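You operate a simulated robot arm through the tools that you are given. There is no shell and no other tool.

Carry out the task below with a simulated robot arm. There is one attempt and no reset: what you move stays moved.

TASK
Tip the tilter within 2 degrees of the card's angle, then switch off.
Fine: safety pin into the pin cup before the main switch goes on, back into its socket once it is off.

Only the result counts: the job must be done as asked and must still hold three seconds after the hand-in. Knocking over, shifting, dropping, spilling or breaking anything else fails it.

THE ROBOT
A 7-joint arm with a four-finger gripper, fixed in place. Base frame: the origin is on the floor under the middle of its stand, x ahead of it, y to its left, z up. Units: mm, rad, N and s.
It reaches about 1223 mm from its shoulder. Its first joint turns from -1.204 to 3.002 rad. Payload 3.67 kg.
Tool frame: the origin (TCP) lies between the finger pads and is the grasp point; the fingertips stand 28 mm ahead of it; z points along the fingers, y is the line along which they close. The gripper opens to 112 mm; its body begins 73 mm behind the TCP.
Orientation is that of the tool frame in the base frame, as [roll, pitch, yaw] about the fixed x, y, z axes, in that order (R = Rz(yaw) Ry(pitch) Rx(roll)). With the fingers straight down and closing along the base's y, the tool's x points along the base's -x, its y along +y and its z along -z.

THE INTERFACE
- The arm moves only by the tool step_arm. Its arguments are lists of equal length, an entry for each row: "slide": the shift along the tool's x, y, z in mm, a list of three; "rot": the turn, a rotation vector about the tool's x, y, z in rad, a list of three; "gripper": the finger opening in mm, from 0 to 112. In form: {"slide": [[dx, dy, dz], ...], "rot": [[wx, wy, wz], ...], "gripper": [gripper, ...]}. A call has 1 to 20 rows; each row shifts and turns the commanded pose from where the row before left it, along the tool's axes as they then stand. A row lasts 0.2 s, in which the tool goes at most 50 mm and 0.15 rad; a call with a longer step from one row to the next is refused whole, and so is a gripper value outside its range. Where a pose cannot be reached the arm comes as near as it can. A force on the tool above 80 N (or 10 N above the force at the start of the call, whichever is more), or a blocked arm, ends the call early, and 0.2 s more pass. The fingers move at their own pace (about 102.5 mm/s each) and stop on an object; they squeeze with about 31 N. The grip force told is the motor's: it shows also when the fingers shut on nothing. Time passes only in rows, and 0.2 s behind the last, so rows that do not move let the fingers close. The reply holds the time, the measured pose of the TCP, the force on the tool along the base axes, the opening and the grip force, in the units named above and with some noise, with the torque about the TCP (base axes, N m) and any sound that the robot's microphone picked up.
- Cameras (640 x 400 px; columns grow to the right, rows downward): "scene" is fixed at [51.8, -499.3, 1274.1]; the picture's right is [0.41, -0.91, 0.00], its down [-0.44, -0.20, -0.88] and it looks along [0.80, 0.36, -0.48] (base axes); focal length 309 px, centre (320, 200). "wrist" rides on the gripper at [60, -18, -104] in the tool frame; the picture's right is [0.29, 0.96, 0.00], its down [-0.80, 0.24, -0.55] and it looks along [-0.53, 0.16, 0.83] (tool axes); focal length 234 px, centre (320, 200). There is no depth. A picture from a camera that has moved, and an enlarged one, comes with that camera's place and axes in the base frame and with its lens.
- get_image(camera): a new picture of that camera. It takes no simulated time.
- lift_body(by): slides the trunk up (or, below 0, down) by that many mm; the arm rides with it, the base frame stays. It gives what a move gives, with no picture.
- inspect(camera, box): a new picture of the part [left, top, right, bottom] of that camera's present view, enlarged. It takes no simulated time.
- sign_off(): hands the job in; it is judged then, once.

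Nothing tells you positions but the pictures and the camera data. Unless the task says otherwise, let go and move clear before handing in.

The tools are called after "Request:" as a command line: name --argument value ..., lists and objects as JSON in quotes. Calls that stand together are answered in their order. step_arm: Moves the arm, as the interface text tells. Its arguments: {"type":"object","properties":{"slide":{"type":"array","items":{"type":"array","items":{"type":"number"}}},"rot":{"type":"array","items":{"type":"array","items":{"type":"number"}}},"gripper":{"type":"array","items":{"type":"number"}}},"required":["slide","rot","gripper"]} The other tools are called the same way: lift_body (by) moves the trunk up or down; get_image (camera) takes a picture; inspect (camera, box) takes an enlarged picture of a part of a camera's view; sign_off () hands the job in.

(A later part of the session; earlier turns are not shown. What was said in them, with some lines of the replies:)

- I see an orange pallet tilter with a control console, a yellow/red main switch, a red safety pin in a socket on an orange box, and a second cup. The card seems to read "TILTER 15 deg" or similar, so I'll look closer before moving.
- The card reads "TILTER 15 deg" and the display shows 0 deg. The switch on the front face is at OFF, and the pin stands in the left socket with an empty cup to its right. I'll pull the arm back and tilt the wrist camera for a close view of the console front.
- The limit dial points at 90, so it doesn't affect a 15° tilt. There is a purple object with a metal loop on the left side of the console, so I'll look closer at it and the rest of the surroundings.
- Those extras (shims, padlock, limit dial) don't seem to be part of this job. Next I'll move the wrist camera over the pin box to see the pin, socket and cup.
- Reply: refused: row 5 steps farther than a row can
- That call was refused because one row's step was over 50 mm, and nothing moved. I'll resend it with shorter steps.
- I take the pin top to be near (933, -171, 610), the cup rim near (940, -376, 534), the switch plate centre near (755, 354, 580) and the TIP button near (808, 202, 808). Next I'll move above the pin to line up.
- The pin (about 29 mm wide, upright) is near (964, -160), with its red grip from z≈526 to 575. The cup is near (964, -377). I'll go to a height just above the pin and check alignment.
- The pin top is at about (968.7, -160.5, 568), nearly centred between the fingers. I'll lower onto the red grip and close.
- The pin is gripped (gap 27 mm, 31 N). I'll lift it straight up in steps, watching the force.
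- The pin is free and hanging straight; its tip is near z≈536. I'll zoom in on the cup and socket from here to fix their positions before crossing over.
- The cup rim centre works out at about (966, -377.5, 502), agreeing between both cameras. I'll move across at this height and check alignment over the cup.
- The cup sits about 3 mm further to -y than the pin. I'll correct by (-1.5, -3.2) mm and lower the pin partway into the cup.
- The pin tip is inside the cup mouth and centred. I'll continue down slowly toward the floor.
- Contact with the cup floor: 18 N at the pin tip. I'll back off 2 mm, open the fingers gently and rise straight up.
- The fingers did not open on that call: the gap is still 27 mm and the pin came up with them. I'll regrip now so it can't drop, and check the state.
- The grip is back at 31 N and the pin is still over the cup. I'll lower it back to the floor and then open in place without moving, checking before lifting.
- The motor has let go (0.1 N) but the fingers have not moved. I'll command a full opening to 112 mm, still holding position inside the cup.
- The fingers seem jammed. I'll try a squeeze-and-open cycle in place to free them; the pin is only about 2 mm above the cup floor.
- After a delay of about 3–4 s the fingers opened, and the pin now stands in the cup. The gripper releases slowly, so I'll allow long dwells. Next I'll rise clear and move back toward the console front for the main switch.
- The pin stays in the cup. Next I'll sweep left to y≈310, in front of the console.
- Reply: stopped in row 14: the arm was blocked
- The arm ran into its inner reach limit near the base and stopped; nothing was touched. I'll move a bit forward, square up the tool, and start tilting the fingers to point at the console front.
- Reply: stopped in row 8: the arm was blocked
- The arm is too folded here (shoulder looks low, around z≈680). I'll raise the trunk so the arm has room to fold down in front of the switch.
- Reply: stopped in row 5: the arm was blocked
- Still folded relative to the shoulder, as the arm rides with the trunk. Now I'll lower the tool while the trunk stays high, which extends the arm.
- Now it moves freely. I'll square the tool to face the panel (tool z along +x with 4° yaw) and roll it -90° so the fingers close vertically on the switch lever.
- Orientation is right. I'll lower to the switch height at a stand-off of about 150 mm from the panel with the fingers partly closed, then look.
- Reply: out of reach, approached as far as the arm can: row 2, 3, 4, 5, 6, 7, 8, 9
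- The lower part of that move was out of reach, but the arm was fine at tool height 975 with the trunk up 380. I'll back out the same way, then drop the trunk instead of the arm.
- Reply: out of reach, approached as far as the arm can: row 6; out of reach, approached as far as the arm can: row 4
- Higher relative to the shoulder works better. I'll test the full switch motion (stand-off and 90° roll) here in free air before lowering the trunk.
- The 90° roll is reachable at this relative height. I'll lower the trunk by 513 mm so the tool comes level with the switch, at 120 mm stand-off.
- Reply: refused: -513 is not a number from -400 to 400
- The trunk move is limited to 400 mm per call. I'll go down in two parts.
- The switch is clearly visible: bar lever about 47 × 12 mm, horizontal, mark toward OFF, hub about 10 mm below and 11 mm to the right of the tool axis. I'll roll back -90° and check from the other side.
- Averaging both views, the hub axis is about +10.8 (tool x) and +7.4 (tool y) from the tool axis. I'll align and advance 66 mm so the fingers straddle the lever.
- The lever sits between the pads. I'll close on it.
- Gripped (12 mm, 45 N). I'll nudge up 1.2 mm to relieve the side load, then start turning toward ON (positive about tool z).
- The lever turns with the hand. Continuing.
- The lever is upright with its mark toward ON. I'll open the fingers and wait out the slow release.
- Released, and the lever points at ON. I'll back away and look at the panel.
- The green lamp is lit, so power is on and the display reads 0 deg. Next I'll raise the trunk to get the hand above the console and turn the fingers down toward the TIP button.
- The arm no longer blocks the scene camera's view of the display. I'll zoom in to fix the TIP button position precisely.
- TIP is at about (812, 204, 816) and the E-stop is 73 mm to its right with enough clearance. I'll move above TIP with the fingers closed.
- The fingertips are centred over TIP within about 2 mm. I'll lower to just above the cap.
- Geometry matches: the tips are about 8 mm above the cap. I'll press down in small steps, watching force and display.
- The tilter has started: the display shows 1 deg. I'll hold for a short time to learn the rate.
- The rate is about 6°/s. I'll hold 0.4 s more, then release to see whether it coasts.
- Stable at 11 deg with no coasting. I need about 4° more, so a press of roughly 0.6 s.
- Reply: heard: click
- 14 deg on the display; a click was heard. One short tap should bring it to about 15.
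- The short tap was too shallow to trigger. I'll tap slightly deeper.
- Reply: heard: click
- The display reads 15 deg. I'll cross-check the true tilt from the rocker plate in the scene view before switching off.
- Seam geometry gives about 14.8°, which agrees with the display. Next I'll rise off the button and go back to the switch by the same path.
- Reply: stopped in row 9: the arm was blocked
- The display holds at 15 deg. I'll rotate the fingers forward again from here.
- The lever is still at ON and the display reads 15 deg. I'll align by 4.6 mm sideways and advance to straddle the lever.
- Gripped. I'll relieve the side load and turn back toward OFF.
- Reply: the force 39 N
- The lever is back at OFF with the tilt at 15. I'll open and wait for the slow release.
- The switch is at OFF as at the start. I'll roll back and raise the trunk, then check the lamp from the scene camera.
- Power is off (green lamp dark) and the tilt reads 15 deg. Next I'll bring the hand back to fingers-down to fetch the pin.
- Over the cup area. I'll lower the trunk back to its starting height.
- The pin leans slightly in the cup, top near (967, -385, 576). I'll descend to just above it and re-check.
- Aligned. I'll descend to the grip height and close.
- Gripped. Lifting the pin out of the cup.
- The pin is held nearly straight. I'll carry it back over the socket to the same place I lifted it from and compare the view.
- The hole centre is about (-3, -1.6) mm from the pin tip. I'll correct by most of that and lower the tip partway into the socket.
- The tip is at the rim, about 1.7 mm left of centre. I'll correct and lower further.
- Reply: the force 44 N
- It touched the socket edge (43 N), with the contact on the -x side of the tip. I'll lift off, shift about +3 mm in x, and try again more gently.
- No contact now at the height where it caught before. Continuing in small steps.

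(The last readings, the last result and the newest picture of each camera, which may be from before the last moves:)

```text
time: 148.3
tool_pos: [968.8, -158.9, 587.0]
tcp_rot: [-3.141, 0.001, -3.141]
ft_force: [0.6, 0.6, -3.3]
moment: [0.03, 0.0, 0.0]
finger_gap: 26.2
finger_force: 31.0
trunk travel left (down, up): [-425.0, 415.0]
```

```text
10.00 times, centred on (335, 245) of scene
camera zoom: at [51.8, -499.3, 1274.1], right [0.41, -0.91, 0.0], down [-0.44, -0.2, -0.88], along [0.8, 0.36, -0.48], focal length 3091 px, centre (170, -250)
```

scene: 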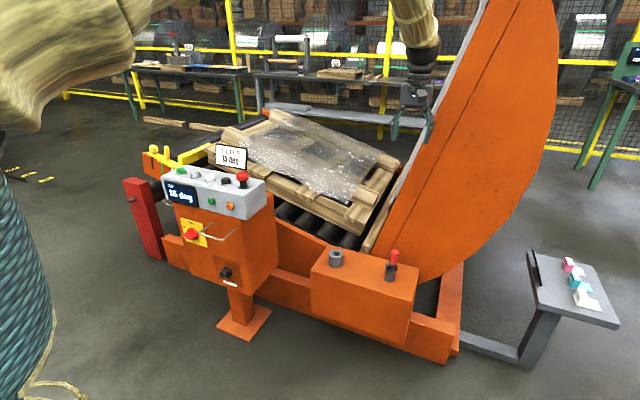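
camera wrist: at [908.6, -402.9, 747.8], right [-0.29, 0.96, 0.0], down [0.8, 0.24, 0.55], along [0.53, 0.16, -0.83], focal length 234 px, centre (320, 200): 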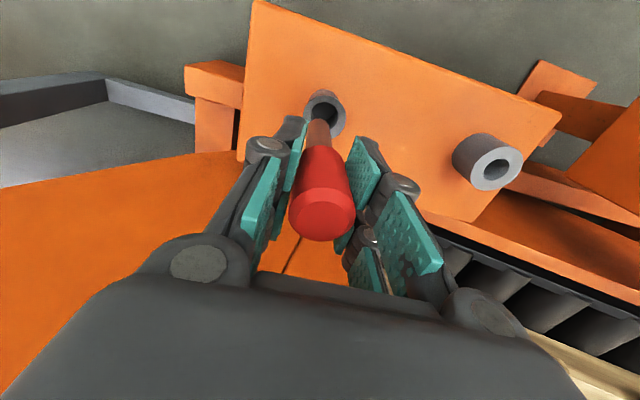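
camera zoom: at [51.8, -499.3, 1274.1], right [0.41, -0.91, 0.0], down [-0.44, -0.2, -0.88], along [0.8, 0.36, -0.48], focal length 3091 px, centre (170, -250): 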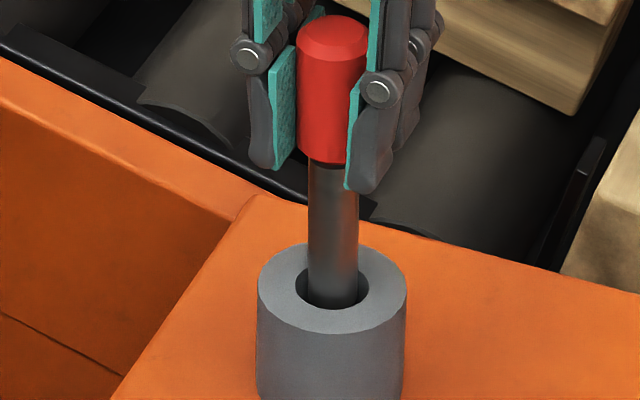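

Request:
step_arm --slide '[[0, 0, 4], [0, 0, 4], [0, 0, 0]]' --rot '[[0, 0, 0], [0, 0, 0], [0, 0, 0]]' --gripper '[20, 20, 20]'

Request:
inspect --camera "wrist" --box '[280, 70, 360, 150]'

```text
time: 149.2
tool_pos: [969.6, -159.1, 578.7]
tcp_rot: [-3.141, 0.001, -3.141]
ft_force: [0.8, 0.3, -2.7]
moment: [0.01, 0.01, -0.02]
finger_gap: 26.2
finger_force: 31.2
trunk travel left (down, up): [-425.0, 415.0]
```

```text
5.00 times, centred on (320, 110) of wrist
camera zoom: at [908.8, -177.4, 681.7], right [-0.29, 0.96, 0.0], down [0.8, 0.24, 0.55], along [0.53, 0.16, -0.83], focal length 1171 px, centre (320, 650)
```

zoom: 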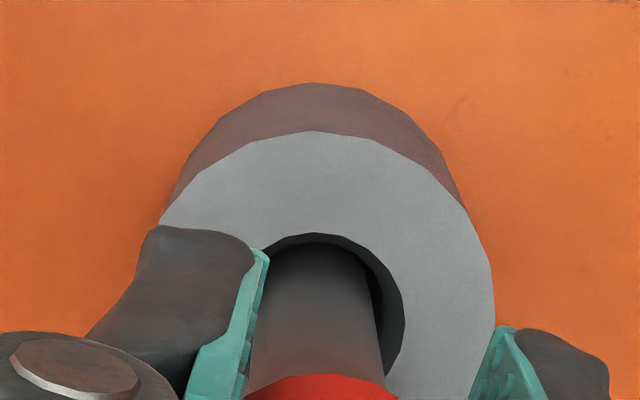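

Request:
step_arm --slide '[[0, 0, 4], [0, 0, 4], [0, 0, 0]]' --rot '[[0, 0, 0], [0, 0, 0], [0, 0, 0]]' --gripper '[20, 20, 20]'

Request:
inspect --camera "wrist" --box '[280, 70, 360, 150]'

```text
time: 149.9
tool_pos: [970.7, -160.1, 570.7]
tcp_rot: [-3.141, 0.001, -3.141]
ft_force: [-0.5, -0.2, -3.4]
moment: [-0.03, -0.02, -0.01]
finger_gap: 26.1
finger_force: 30.5
trunk travel left (down, up): [-425.0, 415.0]
```

```text
5.00 times, centred on (320, 110) of wrist
camera zoom: at [908.6, -177.9, 673.2], right [-0.29, 0.96, 0.0], down [0.8, 0.24, 0.55], along [0.53, 0.16, -0.83], focal length 1171 px, centre (320, 650)
```

zoom: 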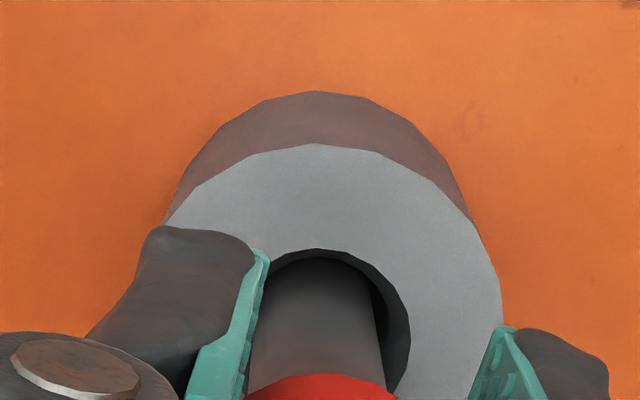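

Request:
step_arm --slide '[[0, 0.8, 4], [0, 0, 4], [0, 0, 0]]' --rot '[[0, 0, 0], [0, 0, 0], [0, 0, 0]]' --gripper '[20, 20, 20]'

Request:
inspect --camera "scene" --box '[315, 225, 355, 265]'

```text
time: 150.8
tool_pos: [970.2, -157.3, 562.3]
tcp_rot: [-3.141, -0.001, -3.14]
ft_force: [-1.0, 0.9, -2.9]
moment: [-0.01, 0.0, 0.01]
finger_gap: 26.1
finger_force: 31.4
trunk travel left (down, up): [-425.0, 415.0]
```

```text
10.00 times, centred on (335, 245) of scene
camera zoom: at [51.8, -499.3, 1274.1], right [0.41, -0.91, 0.0], down [-0.44, -0.2, -0.88], along [0.8, 0.36, -0.48], focal length 3091 px, centre (170, -250)
```

zoom: 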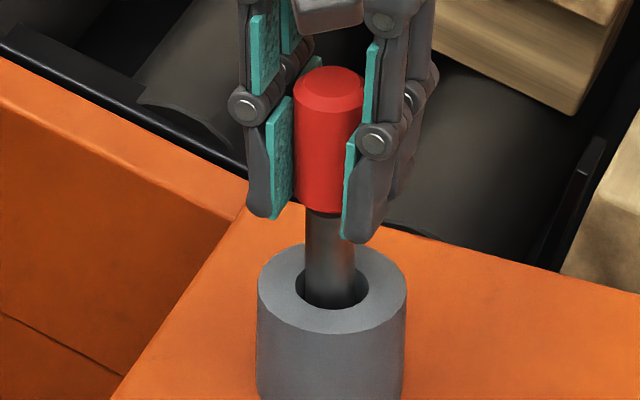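

Request:
step_arm --slide '[[0, -0.8, 4], [0, 0, 4], [0, 0, 0]]' --rot '[[0, 0, 0], [0, 0, 0], [0, 0, 0]]' --gripper '[20, 20, 20]'

Request:
inspect --camera "scene" --box '[315, 225, 355, 265]'

```text
time: 151.6
tool_pos: [970.0, -159.2, 554.3]
tcp_rot: [3.141, -0.001, 3.141]
ft_force: [0.1, 0.3, -2.2]
moment: [0.02, 0.03, 0.01]
finger_gap: 25.9
finger_force: 30.9
trunk travel left (down, up): [-425.0, 415.0]
```

```text
10.00 times, centred on (335, 245) of scene
camera zoom: at [51.8, -499.3, 1274.1], right [0.41, -0.91, 0.0], down [-0.44, -0.2, -0.88], along [0.8, 0.36, -0.48], focal length 3091 px, centre (170, -250)
```

zoom: 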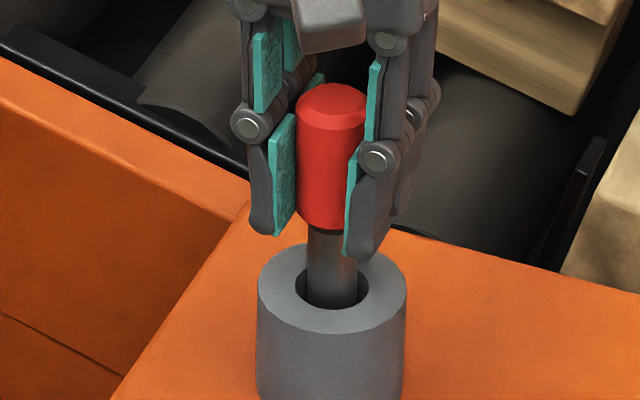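

Request:
step_arm --slide '[[0, 0, 3], [0, 0, 3], [0, 0, 0]]' --rot '[[0, 0, 0], [0, 0, 0], [0, 0, 0]]' --gripper '[20, 20, 20]'

Request:
inspect --camera "wrist" --box '[280, 70, 360, 150]'

```text
time: 152.3
tool_pos: [968.7, -160.3, 548.4]
tcp_rot: [3.141, 0.0, -3.142]
ft_force: [-0.1, 0.3, -2.9]
moment: [-0.06, 0.0, -0.01]
finger_gap: 25.7
finger_force: 31.1
trunk travel left (down, up): [-425.0, 415.0]
```

```text
5.00 times, centred on (320, 110) of wrist
camera zoom: at [908.5, -177.9, 652.0], right [-0.29, 0.96, 0.0], down [0.8, 0.24, 0.55], along [0.53, 0.16, -0.83], focal length 1171 px, centre (320, 650)
```

zoom: 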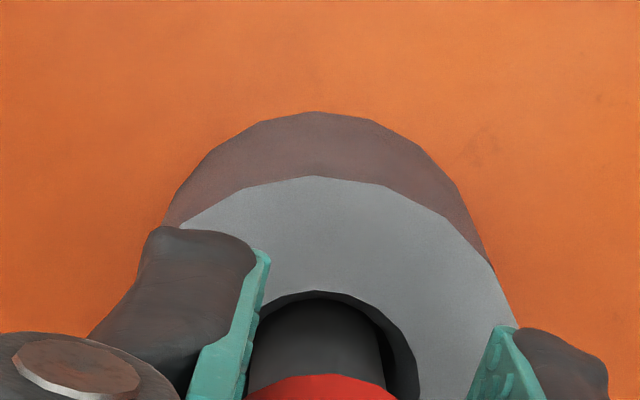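

Request:
step_arm --slide '[[0, 0, 1.5], [0, 0, 1.5], [0, 0, 0]]' --rot '[[0, 0, 0], [0, 0, 0], [0, 0, 0]]' --gripper '[20, 20, 20]'

Request:
inspect --camera "scene" --box '[315, 225, 355, 265]'

```text
time: 153.2
tool_pos: [969.6, -159.1, 546.7]
tcp_rot: [3.141, 0.0, 3.141]
ft_force: [0.4, -0.5, -3.3]
moment: [-0.01, 0.04, 0.0]
finger_gap: 25.7
finger_force: 30.4
trunk travel left (down, up): [-425.0, 415.0]
```

```text
10.00 times, centred on (335, 245) of scene
camera zoom: at [51.8, -499.3, 1274.1], right [0.41, -0.91, 0.0], down [-0.44, -0.2, -0.88], along [0.8, 0.36, -0.48], focal length 3091 px, centre (170, -250)
```

zoom: 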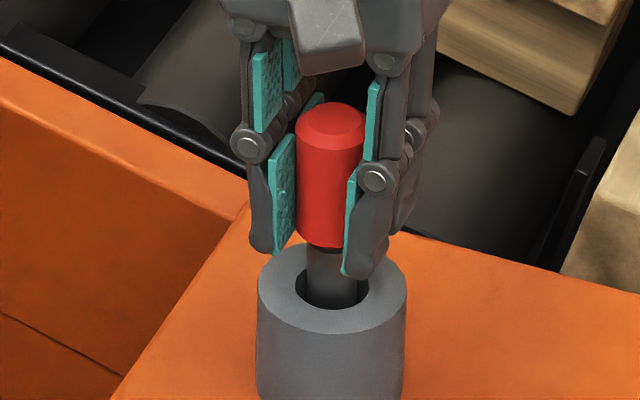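

Request:
step_arm --slide '[[0, 0, 1.2], [0, 0, 1.2], [0, 0, 0]]' --rot '[[0, 0, 0], [0, 0, 0], [0, 0, 0]]' --gripper '[20, 20, 20]'

Request:
inspect --camera "wrist" --box '[270, 90, 370, 250]'

```text
time: 153.9
tool_pos: [968.9, -159.9, 544.7]
tcp_rot: [3.141, 0.002, -3.141]
ft_force: [-0.3, 1.1, 6.1]
moment: [0.16, 0.08, 0.0]
finger_gap: 25.5
finger_force: 30.7
trunk travel left (down, up): [-425.0, 415.0]
```

```text
2.50 times, centred on (320, 170) of wrist
camera zoom: at [908.4, -177.8, 647.8], right [-0.29, 0.96, 0.0], down [0.8, 0.24, 0.55], along [0.53, 0.16, -0.83], focal length 585 px, centre (320, 275)
```

zoom: 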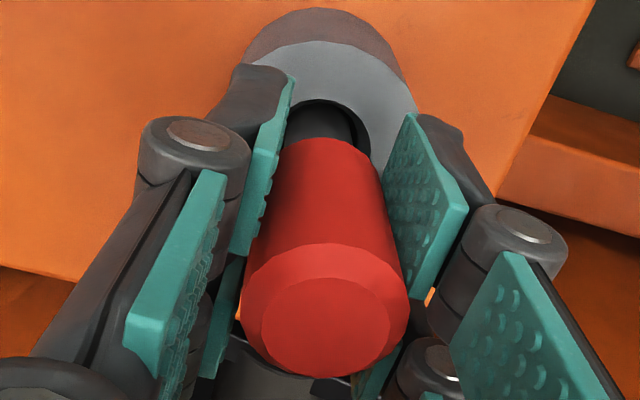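

Seated: contact at the same height (544) as originally. I'll open and wait out the slow release before lifting.

Request:
step_arm --slide '[[0, 0, -0.5], [0, 0, 0], [0, 0, 0], [0, 0, 0], [0, 0, 0], [0, 0, 0], [0, 0, 0], [0, 0, 0], [0, 0, 0], [0, 0, 0], [0, 0, 0], [0, 0, 0], [0, 0, 0], [0, 0, 0], [0, 0, 0], [0, 0, 0], [0, 0, 0], [0, 0, 0], [0, 0, 0], [0, 0, 0]]' --rot '[[0, 0, 0], [0, 0, 0], [0, 0, 0], [0, 0, 0], [0, 0, 0], [0, 0, 0], [0, 0, 0], [0, 0, 0], [0, 0, 0], [0, 0, 0], [0, 0, 0], [0, 0, 0], [0, 0, 0], [0, 0, 0], [0, 0, 0], [0, 0, 0], [0, 0, 0], [0, 0, 0], [0, 0, 0], [0, 0, 0]]' --gripper '[20, 90, 90, 90, 90, 90, 90, 90, 90, 90, 90, 90, 90, 90, 90, 90, 90, 90, 90, 90]'

Request:
get_image --camera "wrist"

Request:
inspect --camera "scene" --box '[300, 210, 370, 280]'

```text
time: 158.2
tool_pos: [969.0, -160.1, 544.3]
tcp_rot: [3.141, -0.001, -3.142]
ft_force: [1.7, 0.7, 5.7]
moment: [0.02, -0.27, 0.0]
finger_gap: 26.6
finger_force: 0.1
trunk travel left (down, up): [-425.0, 415.0]
```

```text
taken
camera wrist: at [908.0, -177.8, 647.7], right [-0.29, 0.96, 0.0], down [0.8, 0.24, 0.55], along [0.53, 0.16, -0.83], focal length 234 px, centre (320, 200)
```

wrist: 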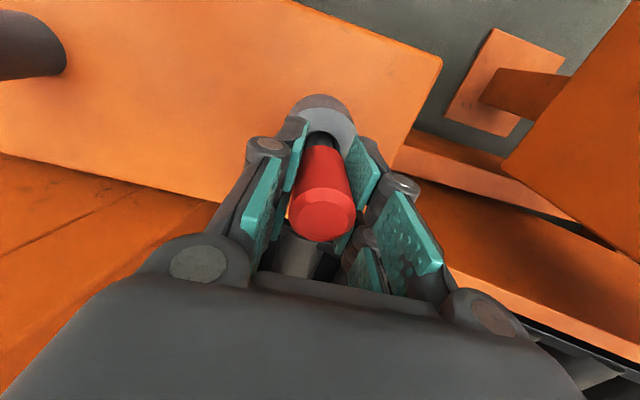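

```text
5.71 times, centred on (335, 245) of scene
camera zoom: at [51.8, -499.3, 1274.1], right [0.41, -0.91, 0.0], down [-0.44, -0.2, -0.88], along [0.8, 0.36, -0.48], focal length 1766 px, centre (234, -57)
```

zoom: 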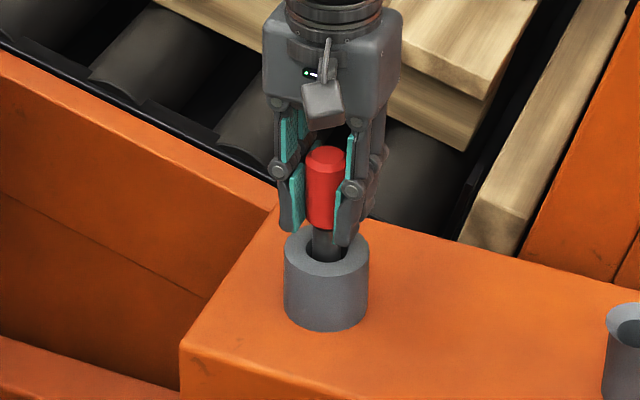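

Not released yet after 4 s; I'll keep the open command and wait longer without moving.

Request:
step_arm --slide '[[0, 0, 0], [0, 0, 0], [0, 0, 0], [0, 0, 0], [0, 0, 0], [0, 0, 0], [0, 0, 0], [0, 0, 0], [0, 0, 0], [0, 0, 0], [0, 0, 0], [0, 0, 0], [0, 0, 0], [0, 0, 0], [0, 0, 0]]' --rot '[[0, 0, 0], [0, 0, 0], [0, 0, 0], [0, 0, 0], [0, 0, 0], [0, 0, 0], [0, 0, 0], [0, 0, 0], [0, 0, 0], [0, 0, 0], [0, 0, 0], [0, 0, 0], [0, 0, 0], [0, 0, 0], [0, 0, 0]]' --gripper '[90, 90, 90, 90, 90, 90, 90, 90, 90, 90, 90, 90, 90, 90, 90]'

Request:
get_image --camera "wrist"

Request:
inspect --camera "scene" --box '[300, 210, 370, 280]'

```text
time: 161.3
tool_pos: [968.6, -159.7, 543.9]
tcp_rot: [3.142, 0.0, -3.141]
ft_force: [-1.1, 0.7, 4.8]
moment: [0.09, 0.06, -0.02]
finger_gap: 28.1
finger_force: 0.1
trunk travel left (down, up): [-425.0, 415.0]
```

```text
taken
camera wrist: at [907.9, -177.8, 647.6], right [-0.29, 0.96, 0.0], down [0.8, 0.24, 0.55], along [0.53, 0.16, -0.83], focal length 234 px, centre (320, 200)
```

wrist: 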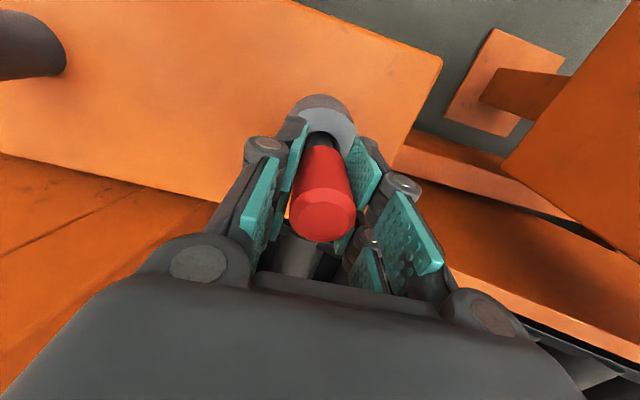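

```text
5.71 times, centred on (335, 245) of scene
camera zoom: at [51.8, -499.3, 1274.1], right [0.41, -0.91, 0.0], down [-0.44, -0.2, -0.88], along [0.8, 0.36, -0.48], focal length 1766 px, centre (234, -57)
```

zoom: 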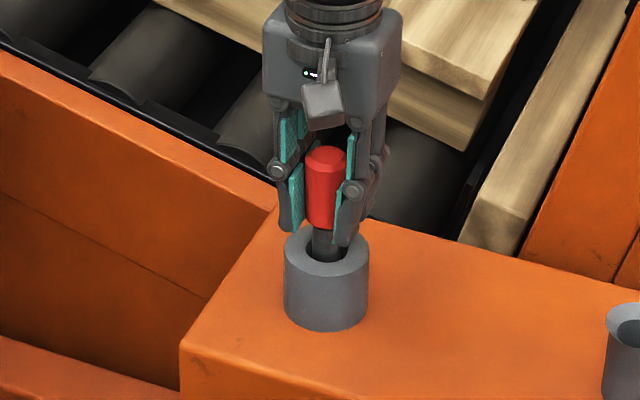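

The gap is creeping open (25.5 → 28.1 mm), as it did before it let go last time. I'll keep waiting.

Request:
step_arm --slide '[[0, 0, 0], [0, 0, 0], [0, 0, 0], [0, 0, 0], [0, 0, 0], [0, 0, 0], [0, 0, 0], [0, 0, 0], [0, 0, 0], [0, 0, 0], [0, 0, 0], [0, 0, 0], [0, 0, 0], [0, 0, 0], [0, 0, 0]]' --rot '[[0, 0, 0], [0, 0, 0], [0, 0, 0], [0, 0, 0], [0, 0, 0], [0, 0, 0], [0, 0, 0], [0, 0, 0], [0, 0, 0], [0, 0, 0], [0, 0, 0], [0, 0, 0], [0, 0, 0], [0, 0, 0], [0, 0, 0]]' --gripper '[90, 90, 90, 90, 90, 90, 90, 90, 90, 90, 90, 90, 90, 90, 90]'

Request:
get_image --camera "wrist"

Request:
inspect --camera "scene" --box '[300, 210, 370, 280]'

```text
time: 164.6
tool_pos: [968.1, -159.3, 545.0]
tcp_rot: [3.141, -0.001, -3.141]
ft_force: [-0.8, 0.4, 3.1]
moment: [0.13, 0.14, 0.01]
finger_gap: 30.1
finger_force: 0.0
trunk travel left (down, up): [-425.0, 415.0]
```

```text
taken
camera wrist: at [908.0, -177.8, 647.5], right [-0.29, 0.96, 0.0], down [0.8, 0.24, 0.55], along [0.53, 0.16, -0.83], focal length 234 px, centre (320, 200)
```

wrist: 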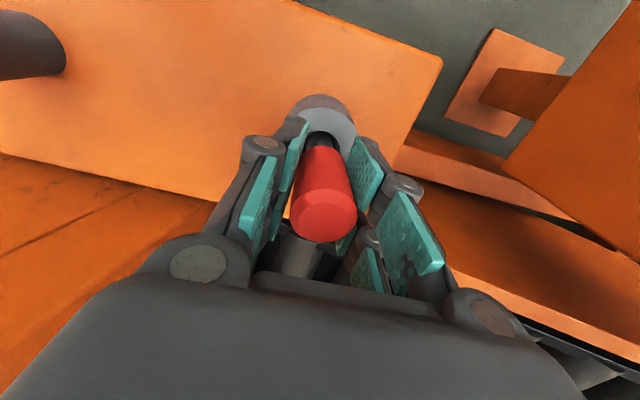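

```text
5.71 times, centred on (335, 245) of scene
camera zoom: at [51.8, -499.3, 1274.1], right [0.41, -0.91, 0.0], down [-0.44, -0.2, -0.88], along [0.8, 0.36, -0.48], focal length 1766 px, centre (234, -57)
```

zoom: 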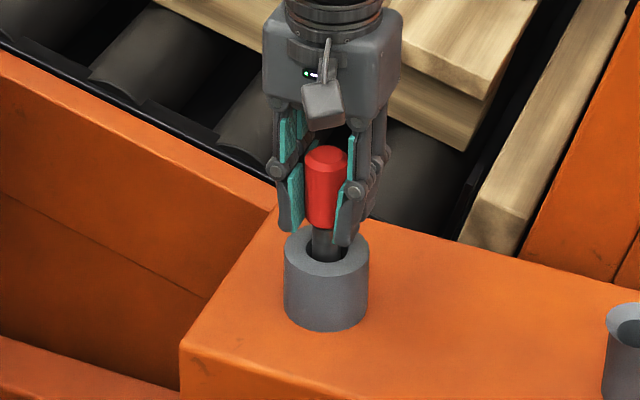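

Request:
step_arm --slide '[[0, 0, 0], [0, 0, 0], [0, 0, 0], [0, 0, 0], [0, 0, 0], [0, 0, 0], [0, 0, 0], [0, 0, 0], [0, 0, 0], [0, 0, 0], [0, 0, 0], [0, 0, 0], [0, 0, 0], [0, 0, 0], [0, 0, 0], [0, 0, 0], [0, 0, 0], [0, 0, 0], [0, 0, 0], [0, 0, 0]]' --rot '[[0, 0, 0], [0, 0, 0], [0, 0, 0], [0, 0, 0], [0, 0, 0], [0, 0, 0], [0, 0, 0], [0, 0, 0], [0, 0, 0], [0, 0, 0], [0, 0, 0], [0, 0, 0], [0, 0, 0], [0, 0, 0], [0, 0, 0], [0, 0, 0], [0, 0, 0], [0, 0, 0], [0, 0, 0], [0, 0, 0]]' --gripper '[112, 112, 112, 112, 112, 112, 112, 112, 112, 112, 112, 112, 112, 112, 112, 112, 112, 112, 112, 112]'

Request:
get_image --camera "wrist"

Request:
inspect --camera "scene" --box '[300, 210, 370, 280]'

```text
time: 168.8
tool_pos: [969.2, -160.4, 543.7]
tcp_rot: [3.141, 0.0, 3.141]
ft_force: [1.0, 0.4, 0.5]
moment: [0.01, -0.01, -0.03]
finger_gap: 112.0
finger_force: 0.0
trunk travel left (down, up): [-425.0, 415.0]
```

```text
taken
camera wrist: at [908.1, -178.0, 647.3], right [-0.29, 0.96, 0.0], down [0.8, 0.24, 0.55], along [0.53, 0.16, -0.83], focal length 234 px, centre (320, 200)
```

wrist: 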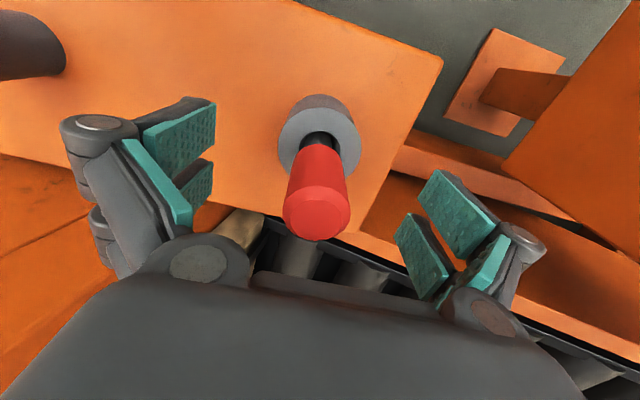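

```text
5.71 times, centred on (335, 245) of scene
camera zoom: at [51.8, -499.3, 1274.1], right [0.41, -0.91, 0.0], down [-0.44, -0.2, -0.88], along [0.8, 0.36, -0.48], focal length 1766 px, centre (234, -57)
```

zoom: 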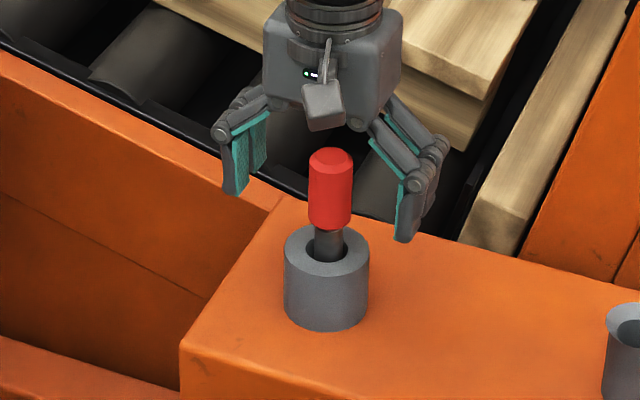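

The fingers are fully open and the pin stands in its socket. I'll rise straight up and compare with the original picture.

Request:
step_arm --slide '[[0, 0, -15], [0, 0, -30], [0, 0, -45], [0, 0, -45], [0, 0, -45], [0, 0, -45], [40, 0, 0], [48, 0, 0], [48, 0, 0], [48, 0, 0], [0, 0, 0]]' --rot '[[0, 0, 0], [0, 0, 0], [0, 0, 0], [0, 0, 0], [0, 0, 0], [0, 0, 0], [0, 0, 0], [0, 0, 0], [0, 0, 0], [0, 0, 0], [0, 0, 0]]' --gripper '[112, 112, 112, 112, 112, 112, 112, 112, 112, 112, 112]'

Request:
inspect --camera "scene" --box '[300, 220, 430, 300]'

Request:
get_image --camera "scene"

Request:
get_image --camera "wrist"

```text
time: 171.2
tool_pos: [786.1, -160.3, 767.1]
tcp_rot: [-3.14, 0.0, 3.139]
ft_force: [-0.7, -0.1, 0.0]
moment: [-0.04, 0.02, 0.0]
finger_gap: 111.9
finger_force: 0.0
trunk travel left (down, up): [-425.0, 415.0]
```

```text
4.92 times, centred on (365, 260) of scene
camera zoom: at [51.8, -499.3, 1274.1], right [0.41, -0.91, 0.0], down [-0.44, -0.2, -0.88], along [0.8, 0.36, -0.48], focal length 1522 px, centre (98, -95)
```

zoom: 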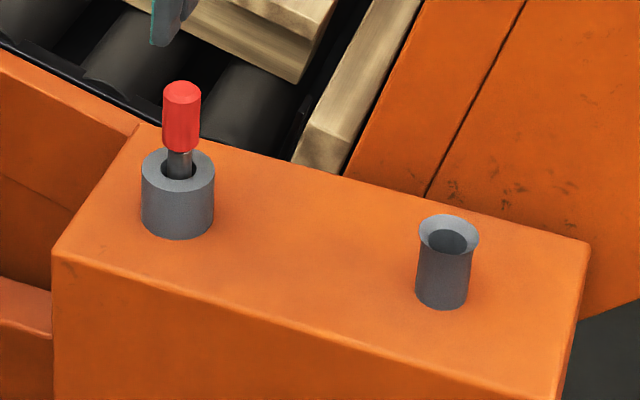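

```text
taken
```

scene: 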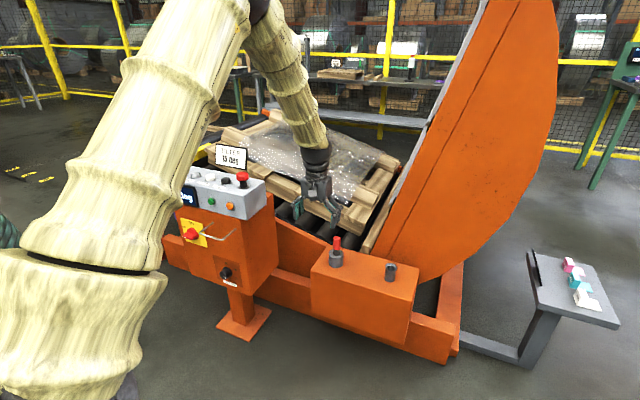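

```text
taken
camera wrist: at [724.1, -178.3, 869.9], right [-0.29, 0.96, 0.0], down [0.8, 0.24, 0.55], along [0.53, 0.16, -0.83], focal length 234 px, centre (320, 200)
```

wrist: 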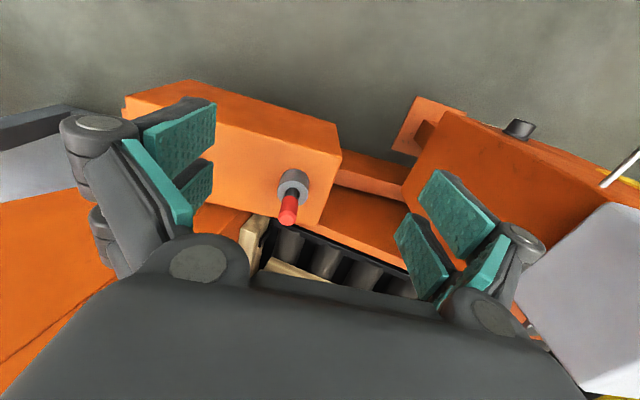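

The pin sits exactly as it did at the start. I'll raise the arm clear and do a last check of the display, lamp and switch.

Request:
step_arm --slide '[[0, 0, -46], [0, 0, -46], [0, 0, -46], [0, 0, -46], [0, 0, -46], [0, 0, -46], [22, 44, 0], [22, 44, 0], [22, 44, 0], [22, 44, 0], [22, 44, 0], [22, 44, 0], [0, 44, 0], [0, 0, 0]]' --rot '[[0, 0, 0], [0, 0, 0], [0, 0, 0], [0, 0, 0], [0, 0, 0], [0, 0, 0], [0, 0, 0], [0, 0, 0], [0, 0, 0], [0, 0, 0], [0, 0, 0], [0, 0, 0], [0, 0, 0], [0, 0, 0]]' --gripper '[112, 112, 112, 112, 112, 112, 112, 112, 112, 112, 112, 112, 112, 112]'

Request:
get_image --camera "scene"

Request:
inspect --camera "scene" --box '[150, 160, 290, 290]'

Request:
inspect --camera "scene" --box '[340, 0, 580, 290]'

```text
time: 174.2
tool_pos: [654.2, 144.7, 1043.3]
tcp_rot: [3.122, -0.015, 3.134]
ft_force: [0.9, -1.1, 0.8]
moment: [0.03, 0.01, 0.0]
finger_gap: 111.6
finger_force: 0.1
trunk travel left (down, up): [-425.0, 415.0]
```

```text
taken
```

scene: 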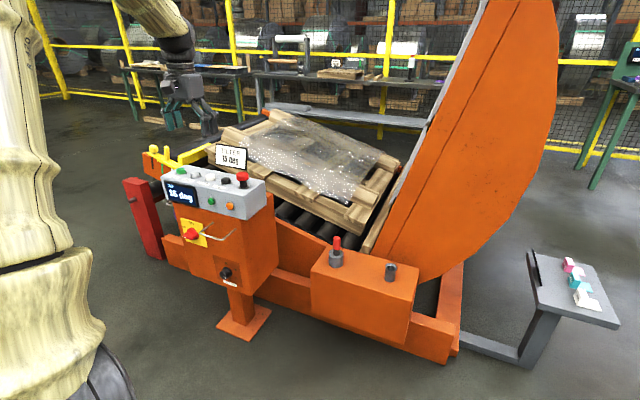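

```text
3.08 times, centred on (220, 225) of scene
camera zoom: at [51.8, -499.3, 1274.1], right [0.41, -0.91, 0.0], down [-0.44, -0.2, -0.88], along [0.8, 0.36, -0.48], focal length 951 px, centre (628, 123)
```

zoom: 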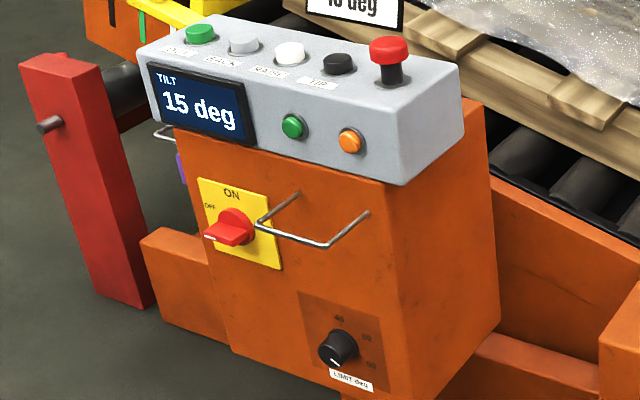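

```text
1.38 times, centred on (460, 145) of scene
camera zoom: at [51.8, -499.3, 1274.1], right [0.41, -0.91, 0.0], down [-0.44, -0.2, -0.88], along [0.8, 0.36, -0.48], focal length 426 px, centre (127, 276)
```

zoom: 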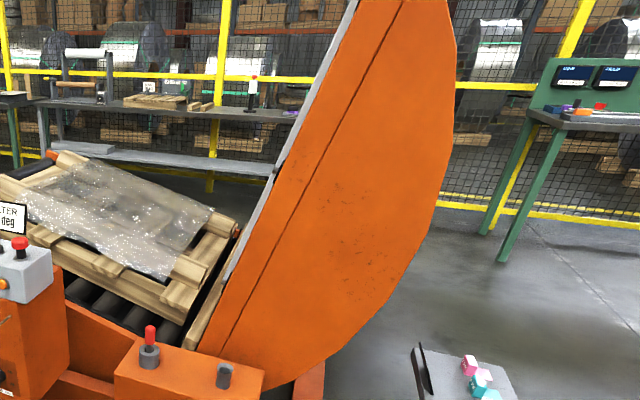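

The display reads 15 deg (the rocker seam agrees), the main switch is at OFF with the lamp dark, the pin is back in its socket, and the hand is clear. I'm handing the job in.

Request:
sign_off

```text
The job is handed in.
```

The tilter is at 15° on its display, matching the card, and the main switch is off. My own estimate from the camera view was about 14.8°.

- **Before power:** I put the safety pin in the pin cup, then turned the main switch to ON. The green lamp lit.
- **Tilt:** I pressed TIP in short bursts until the display read 15 deg.
- **After:** I turned the switch to OFF and the lamp went dark. Only then did I put the pin back in its socket, at the same height as at the start.

Two things did not go cleanly:

- **First release at the cup:** The fingers were slow to let go of the pin, so it came up with the hand. I lowered it back in, and it stayed when the fingers opened.
- **Return to the socket:** The pin caught the rim once with about 43 N. I lifted it, shifted it about 3 mm and it went in. I saw nothing moved or damaged.

The arm was clear of the machine when I handed in. I have not seen the verdict.
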